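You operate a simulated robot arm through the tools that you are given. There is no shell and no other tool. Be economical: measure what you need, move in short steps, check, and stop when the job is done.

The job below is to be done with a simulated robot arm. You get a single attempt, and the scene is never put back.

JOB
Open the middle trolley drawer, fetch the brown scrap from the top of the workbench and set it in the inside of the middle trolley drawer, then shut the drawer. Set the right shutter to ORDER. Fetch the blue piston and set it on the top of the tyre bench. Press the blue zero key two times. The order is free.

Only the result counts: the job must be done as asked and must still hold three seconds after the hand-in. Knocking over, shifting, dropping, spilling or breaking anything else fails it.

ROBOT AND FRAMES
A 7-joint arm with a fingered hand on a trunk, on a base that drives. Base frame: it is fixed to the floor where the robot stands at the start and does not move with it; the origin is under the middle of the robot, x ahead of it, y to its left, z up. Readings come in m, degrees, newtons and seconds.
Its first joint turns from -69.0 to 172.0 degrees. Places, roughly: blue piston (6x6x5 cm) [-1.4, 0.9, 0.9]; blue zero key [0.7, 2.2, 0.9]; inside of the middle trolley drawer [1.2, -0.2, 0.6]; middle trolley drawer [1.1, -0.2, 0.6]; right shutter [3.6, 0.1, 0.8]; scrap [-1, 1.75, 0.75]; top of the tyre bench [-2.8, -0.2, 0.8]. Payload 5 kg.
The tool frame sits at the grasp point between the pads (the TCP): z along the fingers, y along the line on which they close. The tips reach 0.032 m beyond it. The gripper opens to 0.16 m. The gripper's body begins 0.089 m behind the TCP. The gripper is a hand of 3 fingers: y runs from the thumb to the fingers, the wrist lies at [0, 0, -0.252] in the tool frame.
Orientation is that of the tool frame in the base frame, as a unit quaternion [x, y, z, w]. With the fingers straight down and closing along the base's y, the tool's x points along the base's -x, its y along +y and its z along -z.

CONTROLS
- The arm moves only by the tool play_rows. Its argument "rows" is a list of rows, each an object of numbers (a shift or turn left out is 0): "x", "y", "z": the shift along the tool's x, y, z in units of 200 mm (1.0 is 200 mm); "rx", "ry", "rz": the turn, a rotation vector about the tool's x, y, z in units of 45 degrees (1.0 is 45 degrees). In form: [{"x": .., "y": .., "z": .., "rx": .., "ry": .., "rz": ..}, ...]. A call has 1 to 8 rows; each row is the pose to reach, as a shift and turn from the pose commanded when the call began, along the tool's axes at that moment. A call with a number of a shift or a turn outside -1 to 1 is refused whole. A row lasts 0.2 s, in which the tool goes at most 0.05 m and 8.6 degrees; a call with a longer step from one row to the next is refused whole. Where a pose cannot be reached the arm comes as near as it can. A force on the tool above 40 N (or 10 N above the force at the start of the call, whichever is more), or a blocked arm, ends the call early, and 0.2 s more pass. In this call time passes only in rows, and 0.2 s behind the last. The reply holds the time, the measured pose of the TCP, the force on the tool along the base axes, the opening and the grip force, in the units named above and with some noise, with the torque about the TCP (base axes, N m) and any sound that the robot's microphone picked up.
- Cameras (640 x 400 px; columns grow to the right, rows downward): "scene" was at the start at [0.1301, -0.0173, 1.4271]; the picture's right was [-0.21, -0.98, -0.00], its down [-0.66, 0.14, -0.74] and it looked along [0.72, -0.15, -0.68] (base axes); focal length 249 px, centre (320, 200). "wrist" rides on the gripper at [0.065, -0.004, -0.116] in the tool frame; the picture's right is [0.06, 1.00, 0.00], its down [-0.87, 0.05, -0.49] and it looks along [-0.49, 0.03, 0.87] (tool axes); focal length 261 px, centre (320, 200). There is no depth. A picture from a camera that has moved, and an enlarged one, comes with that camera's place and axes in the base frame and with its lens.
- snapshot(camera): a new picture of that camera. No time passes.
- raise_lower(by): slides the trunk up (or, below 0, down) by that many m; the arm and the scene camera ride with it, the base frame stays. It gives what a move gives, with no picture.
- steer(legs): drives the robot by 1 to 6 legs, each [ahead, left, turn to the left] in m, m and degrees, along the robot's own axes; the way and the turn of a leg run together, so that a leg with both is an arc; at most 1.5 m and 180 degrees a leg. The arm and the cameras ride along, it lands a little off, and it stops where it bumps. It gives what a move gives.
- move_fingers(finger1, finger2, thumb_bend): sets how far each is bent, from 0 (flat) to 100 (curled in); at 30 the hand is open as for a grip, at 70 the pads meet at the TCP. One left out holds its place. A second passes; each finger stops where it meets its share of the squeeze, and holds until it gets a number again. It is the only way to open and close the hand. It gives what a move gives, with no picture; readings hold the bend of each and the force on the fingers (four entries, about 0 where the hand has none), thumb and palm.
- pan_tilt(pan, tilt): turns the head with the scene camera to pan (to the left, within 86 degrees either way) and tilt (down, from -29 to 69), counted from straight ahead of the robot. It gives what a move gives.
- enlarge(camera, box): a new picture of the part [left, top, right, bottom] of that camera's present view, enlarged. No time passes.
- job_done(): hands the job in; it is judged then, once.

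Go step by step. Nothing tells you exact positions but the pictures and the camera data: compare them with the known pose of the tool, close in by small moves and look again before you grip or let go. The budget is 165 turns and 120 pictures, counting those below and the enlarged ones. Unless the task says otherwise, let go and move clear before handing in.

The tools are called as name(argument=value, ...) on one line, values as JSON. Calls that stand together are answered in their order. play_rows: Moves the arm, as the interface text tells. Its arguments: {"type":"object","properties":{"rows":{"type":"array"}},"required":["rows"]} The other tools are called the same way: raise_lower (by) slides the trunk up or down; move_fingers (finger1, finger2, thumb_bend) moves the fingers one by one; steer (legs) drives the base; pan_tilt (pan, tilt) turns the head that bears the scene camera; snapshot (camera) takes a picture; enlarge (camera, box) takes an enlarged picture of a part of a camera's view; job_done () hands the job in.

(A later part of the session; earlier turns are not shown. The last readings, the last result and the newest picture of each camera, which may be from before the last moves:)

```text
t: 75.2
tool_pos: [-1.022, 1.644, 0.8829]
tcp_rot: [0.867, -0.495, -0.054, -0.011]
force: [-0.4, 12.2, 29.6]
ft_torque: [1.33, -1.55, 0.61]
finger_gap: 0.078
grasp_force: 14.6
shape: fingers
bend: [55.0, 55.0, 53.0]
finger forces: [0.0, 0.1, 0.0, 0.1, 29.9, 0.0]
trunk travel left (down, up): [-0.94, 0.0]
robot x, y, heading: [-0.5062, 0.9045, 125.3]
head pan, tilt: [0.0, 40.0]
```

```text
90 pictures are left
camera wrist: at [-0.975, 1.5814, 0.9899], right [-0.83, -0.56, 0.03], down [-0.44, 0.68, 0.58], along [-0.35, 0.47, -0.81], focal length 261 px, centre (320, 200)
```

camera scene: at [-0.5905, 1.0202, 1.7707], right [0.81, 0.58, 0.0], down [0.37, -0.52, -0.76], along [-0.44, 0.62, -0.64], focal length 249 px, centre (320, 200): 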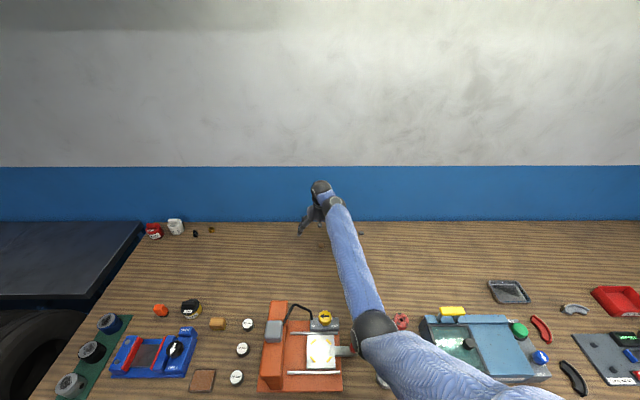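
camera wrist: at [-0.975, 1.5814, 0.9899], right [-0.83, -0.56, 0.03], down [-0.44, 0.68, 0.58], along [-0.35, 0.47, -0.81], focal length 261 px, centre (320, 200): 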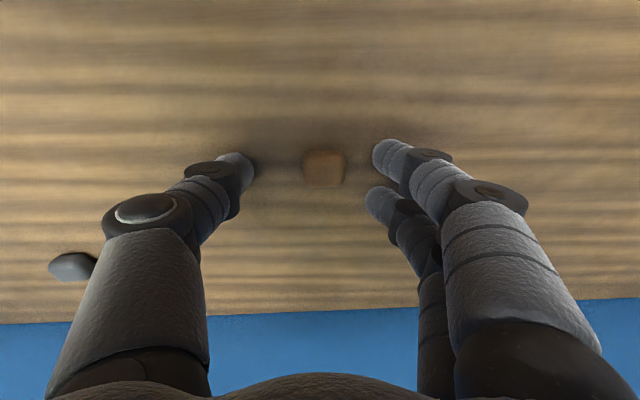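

The thumb presses the bench, so I'll lift a bit more and then close.

play_rows(rows=[{"z": -0.045}])

move_fingers(finger1=72, finger2=72, thumb_bend=72)

snapshot(camera="wrist")

```text
t: 75.6
tool_pos: [-1.0193, 1.6414, 0.8836]
tcp_rot: [0.868, -0.495, -0.051, -0.01]
force: [-1.0, 0.8, 1.2]
ft_torque: [0.02, -0.03, 0.0]
finger_gap: 0.068
grasp_force: 0.1
shape: fingers
bend: [55.0, 55.0, 55.0]
finger forces: [0.0, 0.1, 0.1, 0.0, 0.0, 0.0]
trunk travel left (down, up): [-0.94, 0.0]
robot x, y, heading: [-0.507, 0.9086, 125.6]
head pan, tilt: [0.0, 40.0]
```

```text
t: 76.6
tool_pos: [-1.0204, 1.6424, 0.8877]
tcp_rot: [0.867, -0.495, -0.053, -0.01]
force: [-0.1, -0.1, -1.0]
ft_torque: [0.0, 0.05, -0.02]
finger_gap: 0.0068
grasp_force: 0.1
shape: fingers
bend: [72.0, 72.0, 72.0]
finger forces: [0.0, 0.1, 0.0, 0.0, 0.1, 0.0]
trunk travel left (down, up): [-0.94, 0.0]
robot x, y, heading: [-0.5082, 0.907, 125.3]
head pan, tilt: [0.0, 40.0]
```

```text
89 pictures are left
camera wrist: at [-0.9746, 1.581, 0.9953], right [-0.83, -0.56, 0.03], down [-0.44, 0.68, 0.58], along [-0.35, 0.47, -0.81], focal length 261 px, centre (320, 200)
```

wrist: 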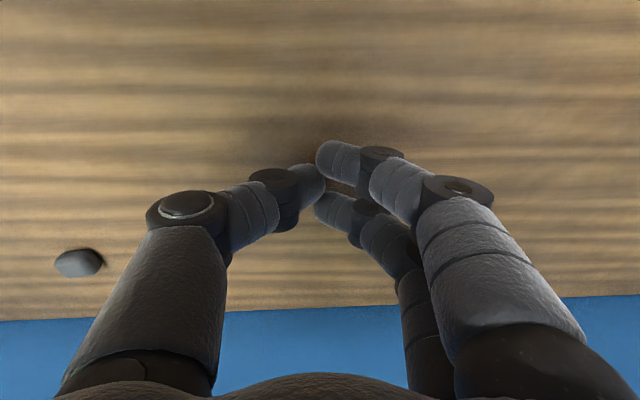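

The fingers closed just above the lump. I'll reopen to a narrow gap, correct the small roll, and go lower.

move_fingers(finger1=60, finger2=60, thumb_bend=60)

play_rows(rows=[{"rx": 0.045}])

snapshot(camera="wrist")

```text
t: 77.6
tool_pos: [-1.0209, 1.6436, 0.888]
tcp_rot: [0.867, -0.495, -0.053, -0.01]
force: [-0.1, 0.2, -0.2]
ft_torque: [0.02, 0.01, -0.01]
finger_gap: 0.0466
grasp_force: 0.1
shape: fingers
bend: [60.0, 60.0, 60.0]
finger forces: [0.0, 0.0, 0.0, 0.0, 0.0, 0.1]
trunk travel left (down, up): [-0.94, 0.0]
robot x, y, heading: [-0.5096, 0.9094, 125.6]
head pan, tilt: [0.0, 40.0]
```

```text
t: 78.0
tool_pos: [-1.0208, 1.6428, 0.8878]
tcp_rot: [0.867, -0.496, -0.045, -0.026]
force: [0.1, 0.4, 0.5]
ft_torque: [0.01, -0.03, -0.01]
finger_gap: 0.0469
grasp_force: 0.1
shape: fingers
bend: [60.0, 60.0, 60.0]
finger forces: [0.0, 0.1, 0.1, 0.0, 0.1, 0.0]
trunk travel left (down, up): [-0.94, 0.0]
robot x, y, heading: [-0.5055, 0.9093, 125.5]
head pan, tilt: [0.0, 40.0]
```

```text
88 pictures are left
camera wrist: at [-0.9783, 1.5794, 0.9955], right [-0.83, -0.56, -0.01], down [-0.46, 0.67, 0.58], along [-0.32, 0.48, -0.82], focal length 261 px, centre (320, 200)
```

wrist: 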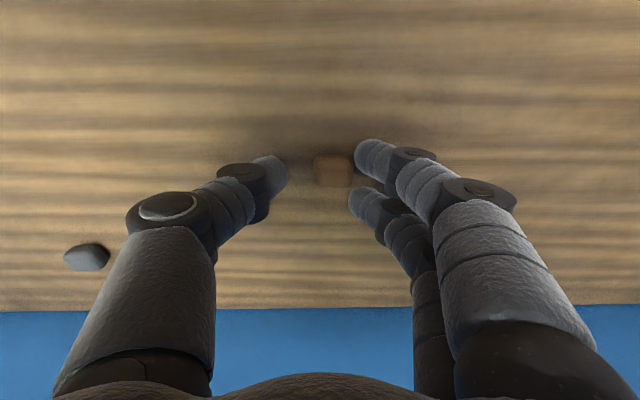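

The lump lies between the digits, slightly toward the fingers. I'll shift 8 mm and descend gently.

play_rows(rows=[{"y": 0.035, "z": 0.02}, {"y": 0.035, "z": 0.04}, {"y": 0.035, "z": 0.055}])

enlarge(camera="wrist", box=[220, 100, 460, 250])

```text
t: 78.8
tool_pos: [-1.0294, 1.6411, 0.8806]
tcp_rot: [0.867, -0.495, -0.046, -0.026]
force: [0.1, -4.3, 22.3]
ft_torque: [-0.63, 0.12, 0.04]
finger_gap: 0.0462
grasp_force: 11.4
shape: fingers
bend: [63.0, 60.0, 60.0]
finger forces: [17.5, 0.0, 0.0, 0.0, 4.7, 0.1]
trunk travel left (down, up): [-0.94, 0.0]
robot x, y, heading: [-0.5076, 0.9096, 125.5]
head pan, tilt: [0.0, 40.0]
```

```text
2.67 times, centred on (340, 175) of wrist
camera zoom: at [-0.9859, 1.576, 0.988], right [-0.83, -0.56, -0.01], down [-0.46, 0.67, 0.58], along [-0.32, 0.48, -0.81], focal length 695 px, centre (267, 267)
```

zoom: 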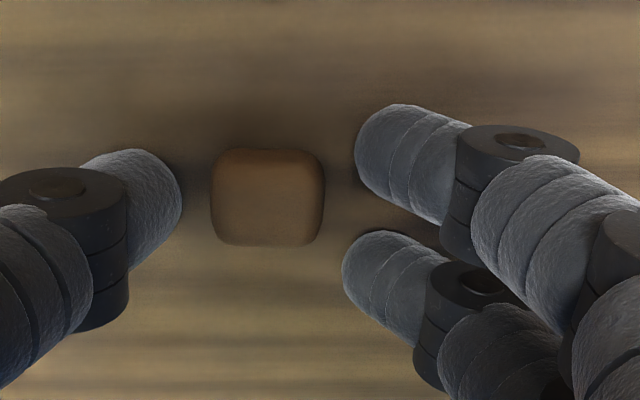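

The fingertips are on the surface and straddle the scrap. I'll close from here with only a tiny lift.

play_rows(rows=[{"z": -0.01}])

move_fingers(finger1=72, finger2=72, thumb_bend=72)

enlarge(camera="wrist", box=[220, 100, 460, 250])

```text
t: 79.2
tool_pos: [-1.0285, 1.6401, 0.8806]
tcp_rot: [0.867, -0.495, -0.045, -0.026]
force: [-5.4, 3.2, 16.6]
ft_torque: [-0.32, 0.43, -0.18]
finger_gap: 0.0464
grasp_force: 7.5
shape: fingers
bend: [63.0, 60.0, 60.0]
finger forces: [15.4, 0.0, 0.0, 0.1, 0.8, 0.1]
trunk travel left (down, up): [-0.94, 0.0]
robot x, y, heading: [-0.5079, 0.9062, 125.3]
head pan, tilt: [0.0, 40.0]
```

```text
t: 80.2
tool_pos: [-1.0289, 1.6402, 0.8787]
tcp_rot: [0.867, -0.495, -0.044, -0.025]
force: [0.3, 0.0, -0.2]
ft_torque: [0.0, 0.01, -0.01]
finger_gap: 0.0163
grasp_force: 10.9
shape: fingers
bend: [72.0, 68.0, 68.0]
finger forces: [2.5, 9.3, 0.0, 0.1, 9.3, 0.0]
trunk travel left (down, up): [-0.94, 0.0]
robot x, y, heading: [-0.5095, 0.908, 125.5]
head pan, tilt: [0.0, 40.0]
```

```text
2.67 times, centred on (340, 175) of wrist
camera zoom: at [-0.9853, 1.5765, 0.9868], right [-0.83, -0.56, -0.01], down [-0.46, 0.67, 0.58], along [-0.32, 0.48, -0.82], focal length 695 px, centre (267, 267)
```

zoom: 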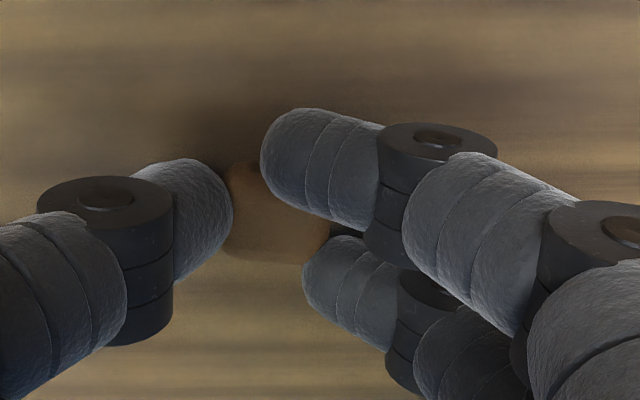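

There's now a squeeze reading of 11 N on the scrap. I'll lift and check.

play_rows(rows=[{"z": -0.1}, {"z": -0.2}, {"z": -0.3}])

snapshot(camera="wrist")

```text
t: 81.0
tool_pos: [-1.0242, 1.6328, 0.9391]
tcp_rot: [0.867, -0.495, -0.044, -0.026]
force: [0.5, -0.9, 0.0]
ft_torque: [-0.01, -0.03, 0.0]
finger_gap: 0.0164
grasp_force: 10.7
shape: fingers
bend: [72.0, 68.0, 68.0]
finger forces: [2.4, 9.3, 0.0, 0.1, 9.2, 0.1]
trunk travel left (down, up): [-0.94, 0.0]
robot x, y, heading: [-0.5061, 0.9062, 125.2]
head pan, tilt: [0.0, 40.0]
```

```text
85 pictures are left
camera wrist: at [-0.9817, 1.5695, 1.0466], right [-0.83, -0.56, -0.01], down [-0.46, 0.67, 0.58], along [-0.32, 0.48, -0.82], focal length 261 px, centre (320, 200)
```

wrist: 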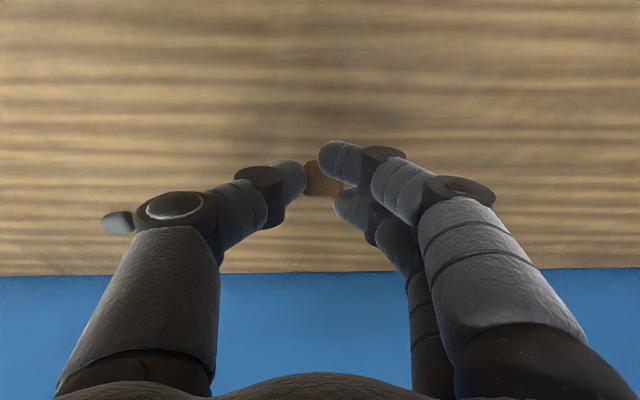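

The scrap is held. I'll move right to the clear lane at a slightly higher level, then reverse the base away from the bench.

play_rows(rows=[{"y": -0.15, "z": -0.1}, {"y": -0.35, "z": -0.15}, {"y": -0.55, "z": -0.15}, {"y": -0.7, "z": -0.15}])

steer(legs=[[-0.6, 0, 0]])

snapshot(camera="wrist")

snapshot(camera="scene")

```text
t: 82.0
tool_pos: [-0.901, 1.7029, 0.9689]
tcp_rot: [0.868, -0.495, -0.044, -0.026]
force: [-0.4, -0.4, 1.0]
ft_torque: [0.03, -0.01, -0.01]
finger_gap: 0.0163
grasp_force: 10.2
shape: fingers
bend: [72.0, 68.0, 68.0]
finger forces: [2.4, 9.2, 0.0, 0.0, 9.1, 0.1]
trunk travel left (down, up): [-0.94, 0.0]
robot x, y, heading: [-0.5108, 0.9082, 125.5]
head pan, tilt: [0.0, 40.0]
```

```text
t: 85.4
tool_pos: [-0.5521, 1.2029, 0.9695]
tcp_rot: [0.869, -0.491, -0.045, -0.025]
force: [-0.4, -0.4, -0.2]
ft_torque: [0.0, 0.0, 0.01]
finger_gap: 0.0161
grasp_force: 10.5
shape: fingers
bend: [72.0, 68.0, 68.0]
finger forces: [2.4, 9.2, 0.1, 0.1, 9.1, 0.0]
trunk travel left (down, up): [-0.94, 0.0]
robot x, y, heading: [-0.1539, 0.4141, 126.0]
head pan, tilt: [0.0, 40.0]
```

```text
84 pictures are left
camera wrist: at [-0.5097, 1.1395, 1.078], right [-0.82, -0.57, -0.01], down [-0.47, 0.67, 0.58], along [-0.32, 0.48, -0.82], focal length 261 px, centre (320, 200)
```

wrist: 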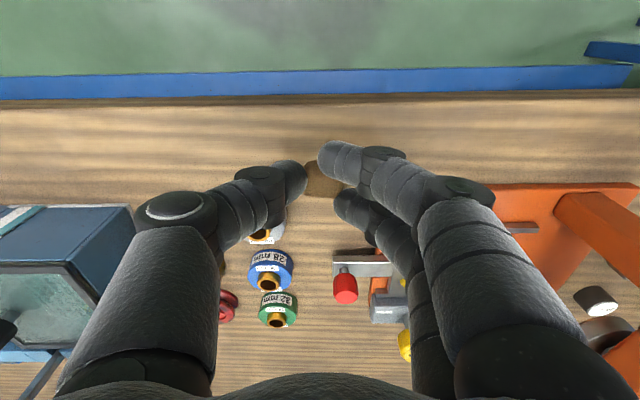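

```text
83 pictures are left
camera scene: at [-0.2335, 0.5232, 1.771], right [0.81, 0.59, 0.0], down [0.38, -0.52, -0.77], along [-0.45, 0.62, -0.64], focal length 249 px, centre (320, 200)
```

scene: 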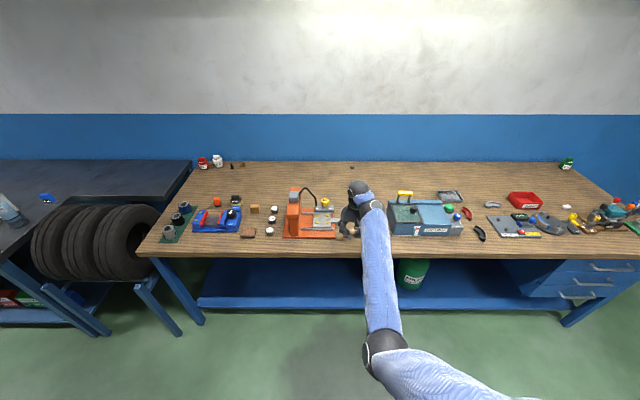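

Scrap secure. I'll retreat and drive round to face the drawer again, keeping the hand clear of the trolley.

steer(legs=[[-0.35, 0, 0], [0, 0, -91], [0.73, 0.49, 0], [0, 0, -90]])

pan_tilt(pan=0, tilt=45)

snapshot(camera="scene")

snapshot(camera="wrist")

```text
t: 99.7
tool_pos: [0.7404, 0.1318, 0.9701]
tcp_rot: [0.513, 0.857, -0.026, 0.044]
force: [-0.6, 0.0, -0.2]
ft_torque: [-0.01, 0.02, -0.02]
finger_gap: 0.0145
grasp_force: 8.6
shape: fingers
bend: [72.0, 68.0, 69.0]
finger forces: [0.0, 9.3, 0.0, 0.0, 8.8, 0.0]
trunk travel left (down, up): [-0.94, 0.0]
robot x, y, heading: [0.3805, 0.9383, -56.9]
head pan, tilt: [0.0, 40.0]
```

```text
t: 100.4
tool_pos: [0.7399, 0.1335, 0.9684]
tcp_rot: [0.514, 0.856, -0.026, 0.043]
force: [0.3, -0.3, 0.0]
ft_torque: [-0.06, -0.02, 0.0]
finger_gap: 0.0144
grasp_force: 9.4
shape: fingers
bend: [72.0, 68.0, 69.0]
finger forces: [0.0, 9.2, 0.0, 0.0, 8.8, 0.0]
trunk travel left (down, up): [-0.94, 0.0]
robot x, y, heading: [0.3797, 0.9418, -56.9]
head pan, tilt: [0.0, 45.0]
```

```text
82 pictures are left
camera scene: at [0.4518, 0.8314, 1.7638], right [-0.84, -0.55, 0.0], down [-0.39, 0.59, -0.71], along [0.39, -0.59, -0.71], focal length 249 px, centre (320, 200)
```

scene: 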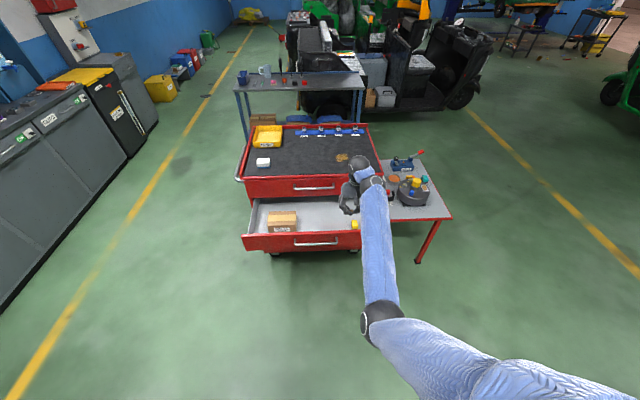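

```text
81 pictures are left
camera wrist: at [0.7012, 0.1976, 1.0777], right [0.85, 0.53, -0.01], down [0.43, -0.69, 0.58], along [0.3, -0.49, -0.82], focal length 261 px, centre (320, 200)
```

wrist: 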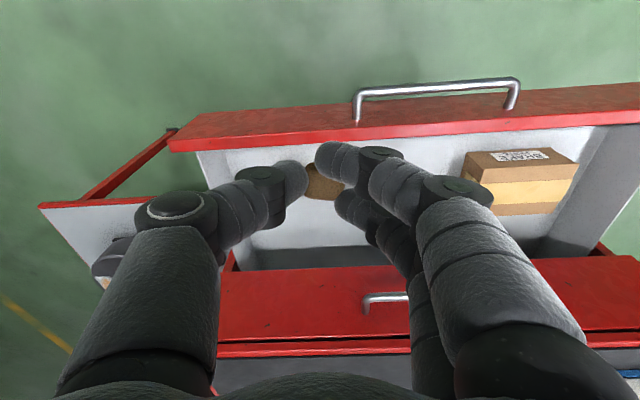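

Still held. I'll shift the base so the hand hangs over the empty middle of the drawer.

steer(legs=[[0, 0.17, 1.5], [0.195, 0, 0]])

snapshot(camera="scene")

snapshot(camera="wrist")

```text
t: 103.0
tool_pos: [1.0131, 0.0719, 0.9692]
tcp_rot: [0.502, 0.863, -0.026, 0.043]
force: [-0.3, 0.1, 0.3]
ft_torque: [0.0, 0.01, -0.02]
finger_gap: 0.0142
grasp_force: 9.2
shape: fingers
bend: [72.0, 68.0, 69.0]
finger forces: [0.0, 9.2, 0.1, 0.1, 8.8, 0.0]
trunk travel left (down, up): [-0.94, 0.0]
robot x, y, heading: [0.632, 0.8711, -55.5]
head pan, tilt: [0.0, 45.0]
```

```text
80 pictures are left
camera scene: at [0.7076, 0.7636, 1.7636], right [-0.82, -0.57, 0.0], down [-0.4, 0.58, -0.71], along [0.4, -0.58, -0.71], focal length 249 px, centre (320, 200)
```

scene: 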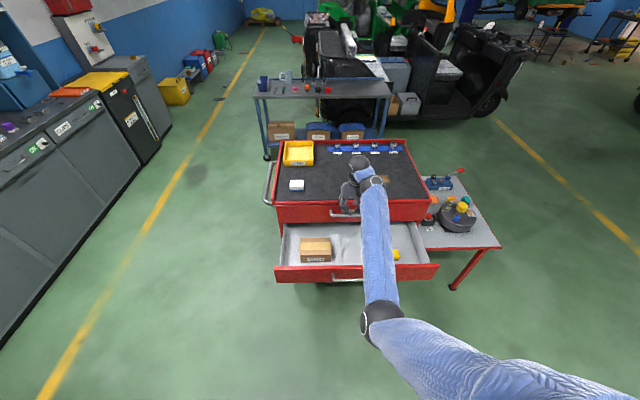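

```text
79 pictures are left
camera wrist: at [0.9724, 0.1366, 1.0771], right [0.84, 0.55, -0.01], down [0.45, -0.68, 0.58], along [0.31, -0.49, -0.82], focal length 261 px, centre (320, 200)
```

wrist: 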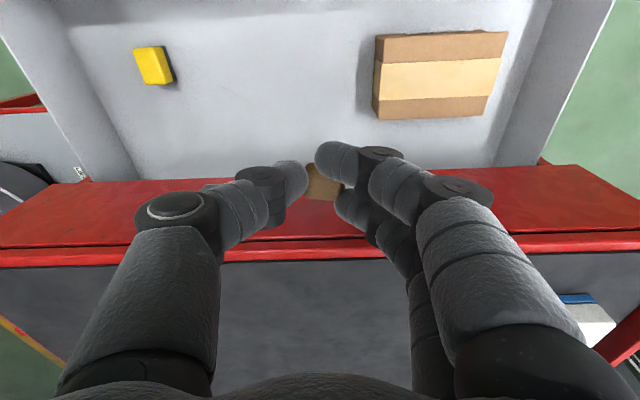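

The hand is over the empty centre of the drawer, about 11 cm off the trolley face. I'll back up 3 cm for handle clearance and lower the trunk.

steer(legs=[[-0.03, 0, 0]])

raise_lower(by=-0.22)

snapshot(camera="wrist")

snapshot(camera="scene")

```text
t: 103.8
tool_pos: [0.9969, 0.096, 0.9703]
tcp_rot: [0.503, 0.863, -0.026, 0.045]
force: [-0.5, 0.5, -0.2]
ft_torque: [0.02, -0.02, 0.02]
finger_gap: 0.0142
grasp_force: 8.6
shape: fingers
bend: [72.0, 68.0, 69.0]
finger forces: [0.0, 9.2, 0.0, 0.1, 8.8, 0.0]
trunk travel left (down, up): [-0.94, 0.0]
robot x, y, heading: [0.6173, 0.9011, -55.5]
head pan, tilt: [0.0, 45.0]
```

```text
t: 106.2
tool_pos: [0.9953, 0.0981, 0.7498]
tcp_rot: [0.502, 0.863, -0.026, 0.045]
force: [-0.1, -0.1, -0.5]
ft_torque: [-0.02, 0.01, 0.0]
finger_gap: 0.0143
grasp_force: 9.2
shape: fingers
bend: [72.0, 68.0, 69.0]
finger forces: [0.0, 9.1, 0.1, 0.1, 8.9, 0.0]
trunk travel left (down, up): [-0.72, 0.22]
robot x, y, heading: [0.6156, 0.8983, -55.8]
head pan, tilt: [0.0, 45.0]
```

```text
78 pictures are left
camera wrist: at [0.9548, 0.1616, 0.858], right [0.84, 0.55, -0.01], down [0.45, -0.68, 0.58], along [0.31, -0.49, -0.82], focal length 261 px, centre (320, 200)
```

wrist: 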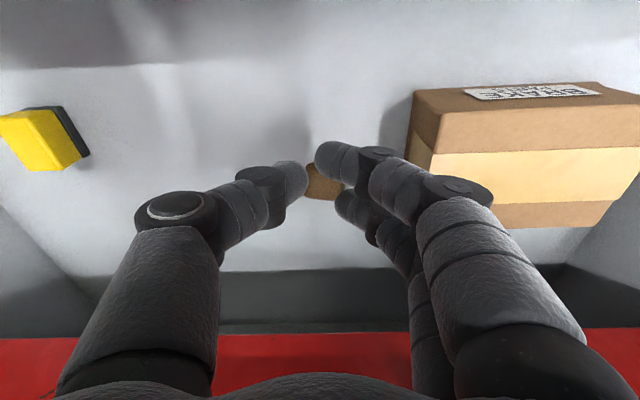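

```text
77 pictures are left
camera scene: at [0.6896, 0.7893, 1.5438], right [-0.82, -0.57, 0.0], down [-0.4, 0.58, -0.71], along [0.4, -0.58, -0.71], focal length 249 px, centre (320, 200)
```

scene: 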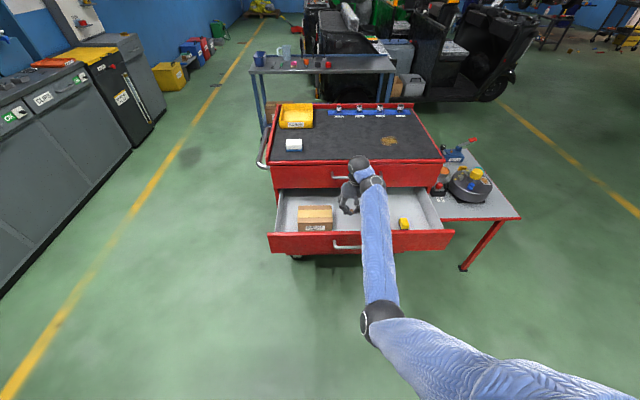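

The cardboard box is close on the fingers' side, so I'll shift 7 cm right before lowering further.

steer(legs=[[0, -0.07, 0]])

raise_lower(by=-0.06)

snapshot(camera="wrist")

```text
t: 107.2
tool_pos: [0.9364, 0.0565, 0.7488]
tcp_rot: [0.503, 0.863, -0.026, 0.045]
force: [-1.4, -0.6, -0.5]
ft_torque: [-0.03, -0.01, 0.02]
finger_gap: 0.0141
grasp_force: 9.0
shape: fingers
bend: [72.0, 68.0, 69.0]
finger forces: [0.0, 9.2, 0.1, 0.0, 8.8, 0.0]
trunk travel left (down, up): [-0.72, 0.22]
robot x, y, heading: [0.563, 0.8598, -55.9]
head pan, tilt: [0.0, 45.0]
```

```text
t: 108.2
tool_pos: [0.938, 0.0557, 0.6896]
tcp_rot: [0.503, 0.863, -0.026, 0.044]
force: [0.1, 0.0, 0.0]
ft_torque: [-0.04, 0.0, -0.01]
finger_gap: 0.0142
grasp_force: 8.9
shape: fingers
bend: [72.0, 68.0, 69.0]
finger forces: [0.1, 9.1, 0.0, 0.0, 8.8, 0.1]
trunk travel left (down, up): [-0.66, 0.28]
robot x, y, heading: [0.5602, 0.8546, -55.7]
head pan, tilt: [0.0, 45.0]
```

```text
76 pictures are left
camera wrist: at [0.8964, 0.1218, 0.7981], right [0.84, 0.54, -0.01], down [0.45, -0.68, 0.58], along [0.31, -0.49, -0.82], focal length 261 px, centre (320, 200)
```

wrist: 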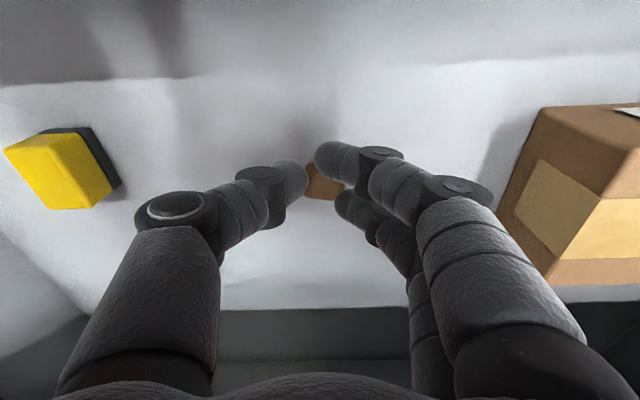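

Clear on both sides. I'll lower gently in small steps until contact.

play_rows(rows=[{"z": 0.05}, {"z": 0.09}])

play_rows(rows=[{"z": 0.04}])

snapshot(camera="wrist")

```text
t: 108.8
tool_pos: [0.9387, 0.057, 0.6708]
tcp_rot: [0.503, 0.863, -0.025, 0.043]
force: [0.2, -0.5, 0.0]
ft_torque: [0.0, 0.01, 0.01]
finger_gap: 0.0143
grasp_force: 8.8
shape: fingers
bend: [72.0, 68.0, 69.0]
finger forces: [0.0, 9.1, 0.0, 0.0, 8.7, 0.0]
trunk travel left (down, up): [-0.66, 0.28]
robot x, y, heading: [0.5605, 0.8623, -55.3]
head pan, tilt: [0.0, 45.0]
```

```text
t: 109.2
tool_pos: [0.9387, 0.0553, 0.6624]
tcp_rot: [0.504, 0.862, -0.025, 0.045]
force: [-0.6, 1.4, -0.7]
ft_torque: [-0.02, -0.02, 0.01]
finger_gap: 0.0144
grasp_force: 8.9
shape: fingers
bend: [72.0, 68.0, 69.0]
finger forces: [0.0, 9.1, 0.0, 0.0, 8.8, 0.0]
trunk travel left (down, up): [-0.66, 0.28]
robot x, y, heading: [0.5624, 0.8574, -55.4]
head pan, tilt: [0.0, 45.0]
```

```text
75 pictures are left
camera wrist: at [0.8978, 0.1192, 0.771], right [0.84, 0.54, -0.01], down [0.45, -0.68, 0.58], along [0.31, -0.49, -0.82], focal length 261 px, centre (320, 200)
```

wrist: 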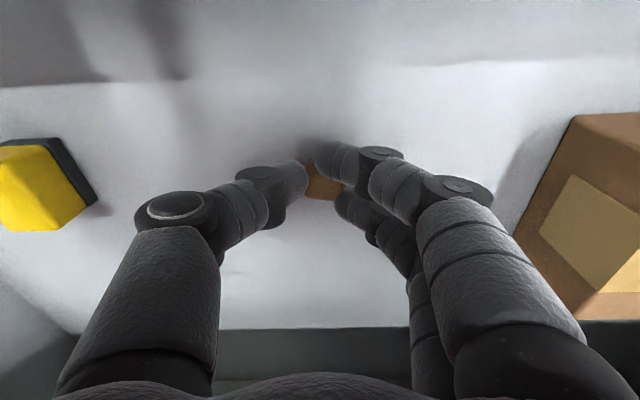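

play_rows(rows=[{"z": 0.03}, {"z": 0.05}])

```text
t: 109.8
tool_pos: [0.9394, 0.0531, 0.6527]
tcp_rot: [0.503, 0.863, -0.025, 0.044]
force: [0.5, 0.1, -1.4]
ft_torque: [0.03, 0.0, 0.02]
finger_gap: 0.0141
grasp_force: 8.9
shape: fingers
bend: [72.0, 68.0, 69.0]
finger forces: [0.0, 9.2, 0.0, 0.0, 8.7, 0.1]
trunk travel left (down, up): [-0.66, 0.28]
robot x, y, heading: [0.5594, 0.856, -55.5]
head pan, tilt: [0.0, 45.0]
```

No contact yet at 0.653, so I'll keep going in small steps.

play_rows(rows=[{"z": 0.03}, {"z": 0.05}])

snapshot(camera="wrist")

```text
t: 110.4
tool_pos: [0.9393, 0.0529, 0.6464]
tcp_rot: [0.503, 0.863, -0.026, 0.045]
force: [-3.1, -1.6, 14.3]
ft_torque: [-0.12, 0.16, 0.03]
finger_gap: 0.014
grasp_force: 16.0
shape: fingers
bend: [72.0, 69.0, 69.0]
finger forces: [0.4, 12.1, 0.1, 0.1, 19.8, 0.0]
trunk travel left (down, up): [-0.66, 0.28]
robot x, y, heading: [0.5581, 0.8568, -55.5]
head pan, tilt: [0.0, 45.0]
```

```text
74 pictures are left
camera wrist: at [0.8987, 0.1174, 0.7539], right [0.84, 0.54, -0.01], down [0.45, -0.68, 0.58], along [0.31, -0.49, -0.81], focal length 261 px, centre (320, 200)
```

wrist: 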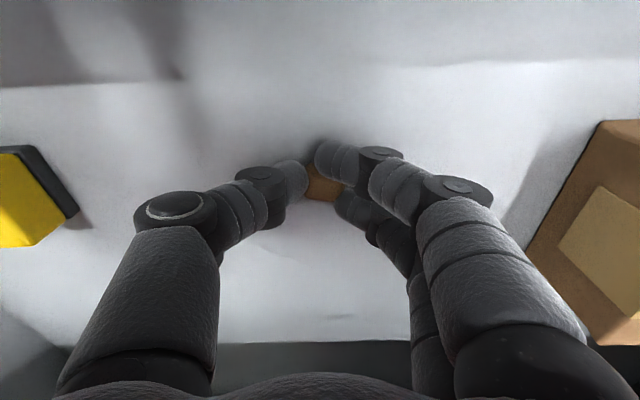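

Contact with the floor. I'll ease up, open moderately, then rise and look.

play_rows(rows=[{"z": -0.02}])

move_fingers(finger1=55, finger2=55, thumb_bend=55)

play_rows(rows=[{"z": -0.2}, {"z": -0.4}, {"z": -0.6}])

snapshot(camera="wrist")

```text
t: 110.8
tool_pos: [0.9393, 0.0524, 0.6465]
tcp_rot: [0.503, 0.863, -0.026, 0.044]
force: [0.2, -1.6, 0.6]
ft_torque: [-0.03, 0.0, -0.04]
finger_gap: 0.0144
grasp_force: 10.7
shape: fingers
bend: [72.0, 69.0, 69.0]
finger forces: [0.0, 10.4, 0.0, 0.0, 10.2, 0.0]
trunk travel left (down, up): [-0.66, 0.28]
robot x, y, heading: [0.5578, 0.8564, -55.6]
head pan, tilt: [0.0, 45.0]
```

```text
t: 111.8
tool_pos: [0.9391, 0.0531, 0.6503]
tcp_rot: [0.503, 0.863, -0.027, 0.047]
force: [-0.2, -1.2, 33.9]
ft_torque: [0.16, 0.3, 0.04]
finger_gap: 0.0529
grasp_force: 16.7
shape: fingers
bend: [61.0, 55.0, 57.0]
finger forces: [16.7, 0.1, 0.0, 0.0, 16.6, 0.0]
trunk travel left (down, up): [-0.66, 0.28]
robot x, y, heading: [0.5596, 0.8574, -55.6]
head pan, tilt: [0.0, 45.0]
```

```text
t: 112.6
tool_pos: [0.9336, 0.0613, 0.7664]
tcp_rot: [0.504, 0.862, -0.026, 0.045]
force: [0.7, 0.5, 0.2]
ft_torque: [-0.04, -0.03, 0.01]
finger_gap: 0.0666
grasp_force: 0.0
shape: fingers
bend: [55.0, 55.0, 55.0]
finger forces: [0.0, 0.1, 0.0, 0.0, 0.0, 0.0]
trunk travel left (down, up): [-0.66, 0.28]
robot x, y, heading: [0.5615, 0.858, -55.4]
head pan, tilt: [0.0, 45.0]
```

```text
73 pictures are left
camera wrist: at [0.8927, 0.1256, 0.8749], right [0.84, 0.54, -0.01], down [0.45, -0.68, 0.58], along [0.31, -0.49, -0.82], focal length 261 px, centre (320, 200)
```

wrist: 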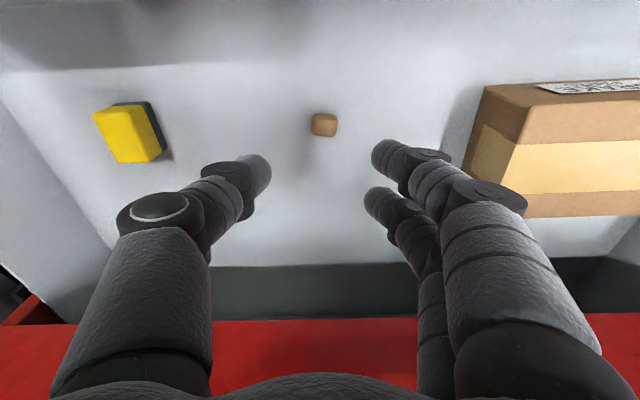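

The scrap lies in the drawer. Now I'll rise, back off in front of the drawer, close the fingers, and lower to handle height to push it shut.

raise_lower(by=0.2)

steer(legs=[[-0.31, 0, 0]])

move_fingers(finger1=75, finger2=75, thumb_bend=75)

raise_lower(by=-0.28)

snapshot(camera="scene")

snapshot(camera="wrist")

```text
t: 114.8
tool_pos: [0.935, 0.0593, 0.9655]
tcp_rot: [0.504, 0.862, -0.025, 0.044]
force: [0.2, 0.0, 0.2]
ft_torque: [-0.03, -0.01, -0.01]
finger_gap: 0.0665
grasp_force: 0.0
shape: fingers
bend: [55.0, 55.0, 55.0]
finger forces: [0.0, 0.0, 0.0, 0.0, 0.0, 0.1]
trunk travel left (down, up): [-0.86, 0.08]
robot x, y, heading: [0.56, 0.8567, -55.7]
head pan, tilt: [0.0, 45.0]
```

```text
t: 116.9
tool_pos: [0.7554, 0.3224, 0.9663]
tcp_rot: [0.503, 0.863, -0.026, 0.045]
force: [0.5, 0.3, -0.3]
ft_torque: [-0.05, -0.01, 0.01]
finger_gap: 0.0665
grasp_force: 0.1
shape: fingers
bend: [55.0, 55.0, 55.0]
finger forces: [0.1, 0.0, 0.0, 0.0, 0.0, 0.1]
trunk travel left (down, up): [-0.86, 0.08]
robot x, y, heading: [0.3811, 1.1173, -55.5]
head pan, tilt: [0.0, 45.0]
```

```text
t: 117.9
tool_pos: [0.7571, 0.3217, 0.9668]
tcp_rot: [0.503, 0.863, -0.026, 0.045]
force: [0.7, -0.2, -0.3]
ft_torque: [0.01, -0.01, 0.01]
finger_gap: 0.004
grasp_force: 0.1
shape: fingers
bend: [74.0, 74.0, 73.0]
finger forces: [0.1, 0.0, 0.1, 0.0, 0.0, 0.0]
trunk travel left (down, up): [-0.86, 0.08]
robot x, y, heading: [0.3813, 1.1176, -55.4]
head pan, tilt: [0.0, 45.0]
```

```text
t: 120.7
tool_pos: [0.7562, 0.3219, 0.6867]
tcp_rot: [0.503, 0.863, -0.026, 0.045]
force: [0.0, -0.2, -0.7]
ft_torque: [-0.01, 0.01, 0.01]
finger_gap: 0.004
grasp_force: 0.1
shape: fingers
bend: [74.0, 74.0, 73.0]
finger forces: [0.0, 0.0, 0.0, 0.1, 0.0, 0.0]
trunk travel left (down, up): [-0.58, 0.36]
robot x, y, heading: [0.3798, 1.1193, -55.5]
head pan, tilt: [0.0, 45.0]
```

```text
72 pictures are left
camera scene: at [0.4537, 1.0105, 1.4038], right [-0.82, -0.57, 0.0], down [-0.4, 0.58, -0.71], along [0.4, -0.58, -0.71], focal length 249 px, centre (320, 200)
```

scene: 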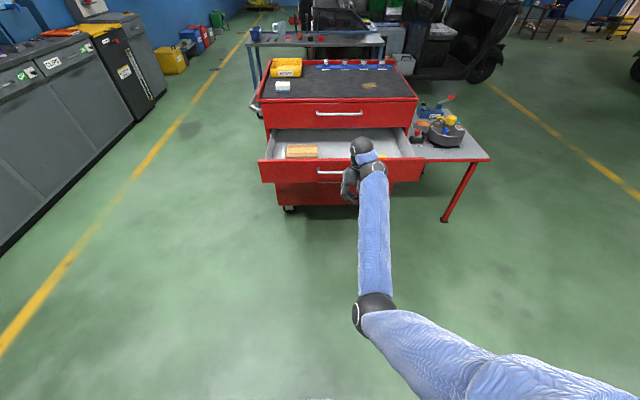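

```text
71 pictures are left
camera wrist: at [0.7154, 0.386, 0.7952], right [0.84, 0.55, -0.01], down [0.45, -0.68, 0.58], along [0.31, -0.49, -0.82], focal length 261 px, centre (320, 200)
```

wrist: 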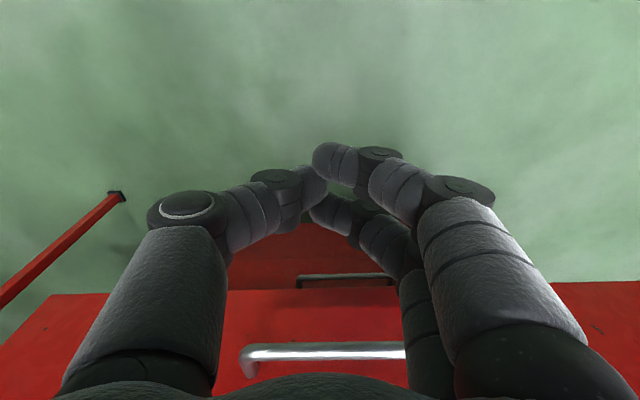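

The hand is in front of the handle. I'll drive forward to push the drawer in.

steer(legs=[[0.32, 0, 0]])

snapshot(camera="scene")

```text
t: 122.8
tool_pos: [0.9431, 0.0552, 0.6858]
tcp_rot: [0.502, 0.863, -0.025, 0.043]
force: [-0.7, 0.0, -0.5]
ft_torque: [0.01, -0.02, 0.01]
finger_gap: 0.0037
grasp_force: 0.0
shape: fingers
bend: [74.0, 74.0, 73.0]
finger forces: [0.0, 0.0, 0.1, 0.1, 0.0, 0.1]
trunk travel left (down, up): [-0.58, 0.36]
robot x, y, heading: [0.5651, 0.8537, -55.3]
head pan, tilt: [0.0, 45.0]
```

```text
70 pictures are left
camera scene: at [0.6388, 0.7426, 1.4036], right [-0.82, -0.57, 0.0], down [-0.4, 0.58, -0.71], along [0.4, -0.58, -0.71], focal length 249 px, centre (320, 200)
```

scene: 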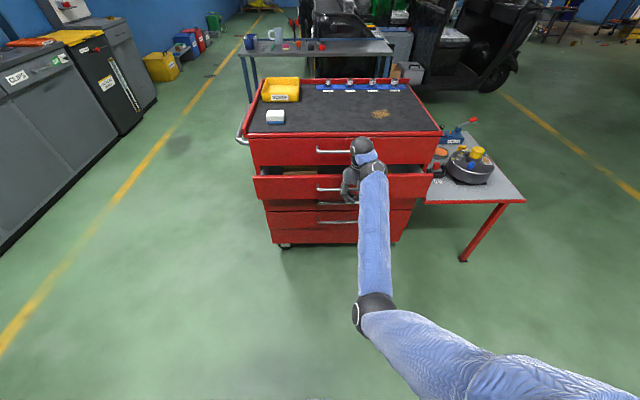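

It's closing. A bit further by base, then the last part with the force-guarded arm.

steer(legs=[[0.06, 0, 0]])

play_rows(rows=[{"x": -0.1, "z": 0.01}, {"x": -0.2, "z": 0.02}, {"x": -0.3, "z": 0.03}])

snapshot(camera="scene")

```text
t: 123.8
tool_pos: [0.9792, 0.0071, 0.6857]
tcp_rot: [0.501, 0.864, -0.026, 0.044]
force: [0.6, 0.6, -0.4]
ft_torque: [0.01, 0.06, 0.0]
finger_gap: 0.0039
grasp_force: 0.1
shape: fingers
bend: [74.0, 74.0, 73.0]
finger forces: [0.0, 0.0, 0.1, 0.1, 0.0, 0.0]
trunk travel left (down, up): [-0.58, 0.36]
robot x, y, heading: [0.598, 0.8026, -55.0]
head pan, tilt: [0.0, 45.0]
```

```text
t: 124.2
tool_pos: [0.9824, -0.0026, 0.6859]
tcp_rot: [0.499, 0.865, -0.026, 0.039]
force: [-12.6, 24.6, 9.8]
ft_torque: [-0.08, -0.42, 0.79]
finger_gap: 0.0039
grasp_force: 13.5
shape: fingers
bend: [74.0, 74.0, 73.0]
finger forces: [0.0, 26.8, 0.0, 0.0, 0.1, 0.1]
trunk travel left (down, up): [-0.58, 0.36]
robot x, y, heading: [0.6042, 0.8025, -55.5]
head pan, tilt: [0.0, 45.0]
stopped in row 1: the force on the tool passed its limit at 80 N (the readings are from after the stop); the commanded pose is now the measured one
```

```text
69 pictures are left
camera scene: at [0.6716, 0.696, 1.4041], right [-0.82, -0.57, 0.0], down [-0.4, 0.58, -0.71], along [0.4, -0.58, -0.71], focal length 249 px, centre (320, 200)
```

scene: 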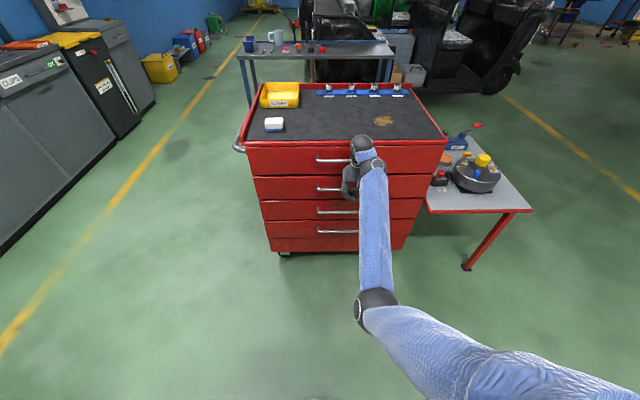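

The drawer appears shut. I'll back off and check that its front is flush.

steer(legs=[[-0.3, 0, 0]])

enlarge(camera="scene", box=[210, 60, 450, 210])

```text
t: 126.3
tool_pos: [0.8095, 0.2464, 0.6861]
tcp_rot: [0.501, 0.864, -0.025, 0.04]
force: [0.0, 0.3, 0.2]
ft_torque: [0.0, -0.04, 0.01]
finger_gap: 0.0039
grasp_force: 0.0
shape: fingers
bend: [74.0, 74.0, 73.0]
finger forces: [0.0, 0.0, 0.1, 0.1, 0.0, 0.0]
trunk travel left (down, up): [-0.58, 0.36]
robot x, y, heading: [0.428, 1.0525, -55.5]
head pan, tilt: [0.0, 45.0]
```

```text
2.67 times, centred on (330, 135) of scene
camera zoom: at [0.4983, 0.9454, 1.4039], right [-0.82, -0.57, 0.0], down [-0.4, 0.58, -0.71], along [0.4, -0.58, -0.71], focal length 664 px, centre (293, 373)
```

zoom: 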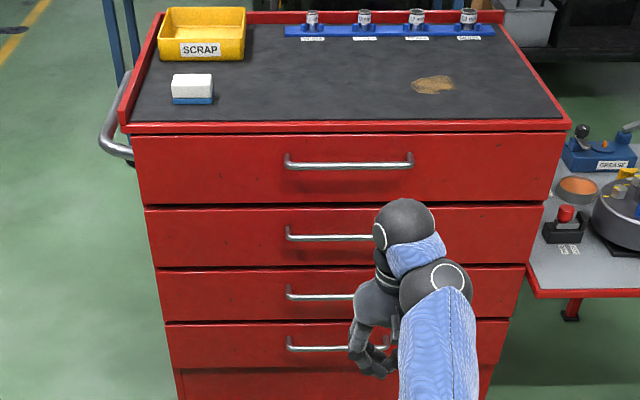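

Flush and shut; the drawer floor came out at z≈0.60, which matches the hint. Next is the blue zero key at the bench's right end: I'll raise up and drive there with stand-off.

raise_lower(by=0.36)

steer(legs=[[0, 0, 90.5], [0.75, -0.15, 0], [0, 0, 90]])

pan_tilt(pan=0, tilt=40)

snapshot(camera="scene")

```text
t: 129.8
tool_pos: [0.8105, 0.2464, 1.0447]
tcp_rot: [0.5, 0.865, -0.025, 0.04]
force: [-0.1, 0.7, -0.3]
ft_torque: [-0.01, -0.02, -0.01]
finger_gap: 0.0039
grasp_force: 0.0
shape: fingers
bend: [74.0, 74.0, 73.0]
finger forces: [0.1, 0.0, 0.0, 0.0, 0.1, 0.0]
trunk travel left (down, up): [-0.94, 0.0]
robot x, y, heading: [0.4257, 1.0521, -55.3]
head pan, tilt: [0.0, 45.0]
```

```text
t: 141.5
tool_pos: [0.731, 2.1831, 1.0457]
tcp_rot: [0.863, -0.503, -0.04, -0.026]
force: [-0.9, 0.3, 0.2]
ft_torque: [-0.01, 0.04, 0.0]
finger_gap: 0.0039
grasp_force: 0.0
shape: fingers
bend: [74.0, 74.0, 73.0]
finger forces: [0.0, 0.0, 0.1, 0.1, 0.0, 0.1]
trunk travel left (down, up): [-0.94, 0.0]
robot x, y, heading: [1.1096, 1.3727, 124.4]
head pan, tilt: [0.0, 45.0]
```

```text
t: 142.2
tool_pos: [0.7321, 2.1824, 1.0461]
tcp_rot: [0.863, -0.504, -0.039, -0.026]
force: [0.2, 0.2, 0.2]
ft_torque: [0.03, 0.03, -0.02]
finger_gap: 0.004
grasp_force: 0.0
shape: fingers
bend: [74.0, 74.0, 73.0]
finger forces: [0.0, 0.0, 0.0, 0.0, 0.1, 0.0]
trunk travel left (down, up): [-0.94, 0.0]
robot x, y, heading: [1.1098, 1.3731, 124.4]
head pan, tilt: [0.0, 40.0]
```

```text
67 pictures are left
camera scene: at [1.0319, 1.4846, 1.771], right [0.83, 0.56, 0.0], down [0.36, -0.53, -0.77], along [-0.43, 0.63, -0.64], focal length 249 px, centre (320, 200)
```

scene: 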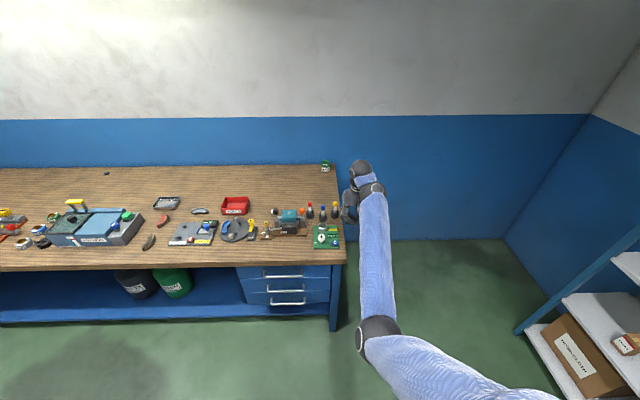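

The key should be near the green device at the bench's right corner, so I'll zoom in there.

enlarge(camera="scene", box=[240, 180, 360, 265])

enlarge(camera="scene", box=[150, 185, 270, 260])

```text
4.71 times, centred on (300, 222) of scene
camera zoom: at [1.0319, 1.4846, 1.771], right [0.83, 0.56, 0.0], down [0.36, -0.53, -0.77], along [-0.43, 0.63, -0.64], focal length 1171 px, centre (414, 94)
```

zoom: 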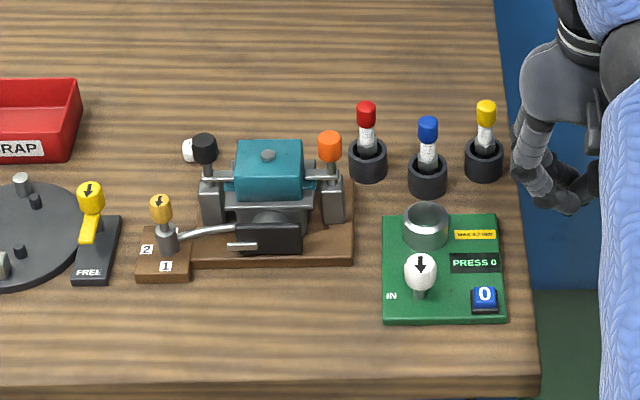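

```text
5.33 times, centred on (210, 222) of scene
camera zoom: at [1.0319, 1.4846, 1.771], right [0.83, 0.56, 0.0], down [0.36, -0.53, -0.77], along [-0.43, 0.63, -0.64], focal length 1327 px, centre (907, 80)
```

zoom: 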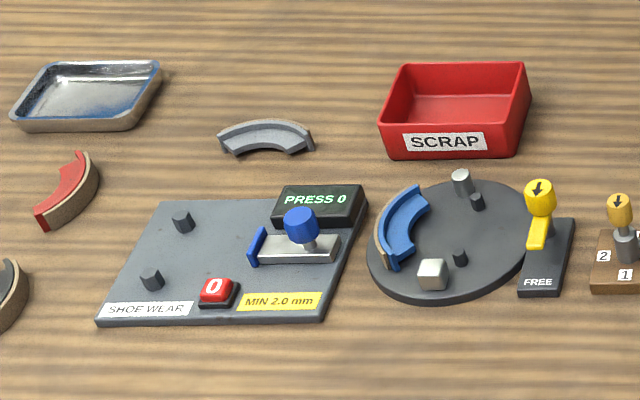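

The blue "0" key is on the green weighing board at about (0.66, 2.16). I'll extend just finger 1 and curl the others to press with one fingertip.

move_fingers(finger1=42, finger2=95, thumb_bend=95)

snapshot(camera="wrist")

enlarge(camera="scene", box=[280, 140, 440, 260])

```text
t: 143.2
tool_pos: [0.7317, 2.1822, 1.0463]
tcp_rot: [0.863, -0.504, -0.04, -0.026]
force: [0.2, 0.1, 0.3]
ft_torque: [0.04, 0.0, -0.03]
finger_gap: 0.045
grasp_force: 0.1
shape: fingers
bend: [42.0, 91.0, 90.0]
finger forces: [0.0, 0.1, 0.1, 0.0, 0.0, 0.0]
trunk travel left (down, up): [-0.94, 0.0]
robot x, y, heading: [1.1101, 1.3708, 124.4]
head pan, tilt: [0.0, 40.0]
```

```text
64 pictures are left
camera wrist: at [0.772, 2.1176, 1.1543], right [-0.84, -0.55, -0.01], down [-0.45, 0.69, 0.57], along [-0.3, 0.48, -0.82], focal length 261 px, centre (320, 200)
```

wrist: 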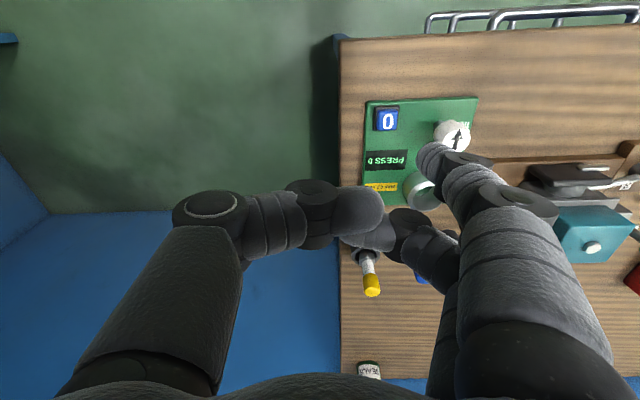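

```text
3.33 times, centred on (360, 200) of scene
camera zoom: at [1.032, 1.4847, 1.771], right [0.83, 0.56, 0.0], down [0.36, -0.53, -0.77], along [-0.43, 0.63, -0.64], focal length 829 px, centre (187, 200)
```

zoom: 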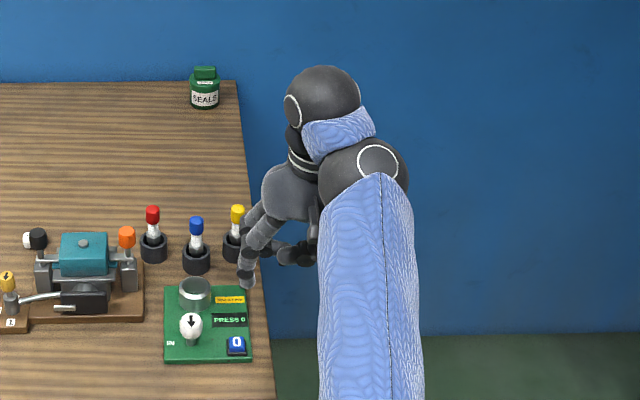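

The tip is at about (0.679, 2.139, 1.01) and the key at (0.660, 2.156, 0.86). I'll move over and down to ~2.5 cm above, then check.

play_rows(rows=[{"x": -0.063, "y": 0.044, "z": 0.2}, {"x": -0.063, "y": 0.044, "z": 0.4}, {"x": -0.063, "y": 0.044, "z": 0.6}])

snapshot(camera="wrist")

enlarge(camera="scene", box=[280, 180, 400, 260])

```text
t: 144.0
tool_pos: [0.7115, 2.1979, 0.9246]
tcp_rot: [0.863, -0.504, -0.04, -0.026]
force: [-0.4, 0.0, 0.0]
ft_torque: [-0.01, -0.01, -0.02]
finger_gap: 0.0451
grasp_force: 0.0
shape: fingers
bend: [42.0, 92.0, 90.0]
finger forces: [0.0, 0.0, 0.0, 0.0, 0.0, 0.0]
trunk travel left (down, up): [-0.94, 0.0]
robot x, y, heading: [1.1104, 1.3738, 124.1]
head pan, tilt: [0.0, 40.0]
```

```text
62 pictures are left
camera wrist: at [0.7535, 2.1334, 1.0342], right [-0.84, -0.55, -0.01], down [-0.45, 0.69, 0.57], along [-0.31, 0.48, -0.82], focal length 261 px, centre (320, 200)
```

wrist: 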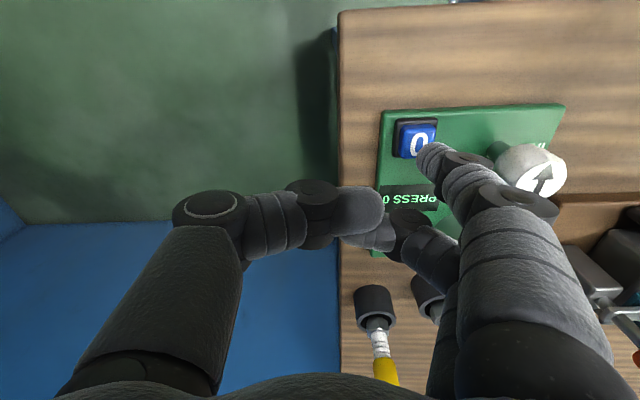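

```text
5.00 times, centred on (340, 220) of scene
camera zoom: at [1.032, 1.4857, 1.771], right [0.83, 0.56, 0.0], down [0.36, -0.53, -0.77], along [-0.43, 0.63, -0.64], focal length 1244 px, centre (220, 100)
```

zoom: 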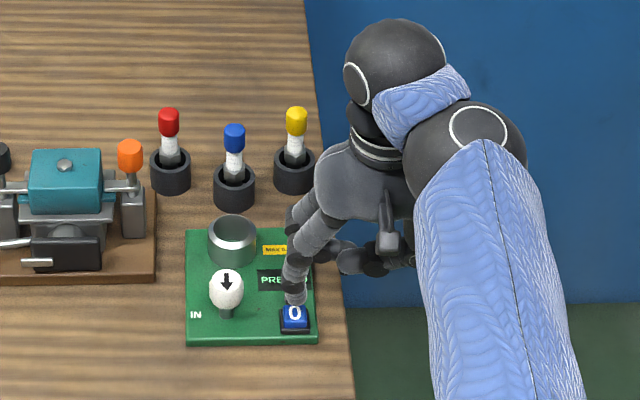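

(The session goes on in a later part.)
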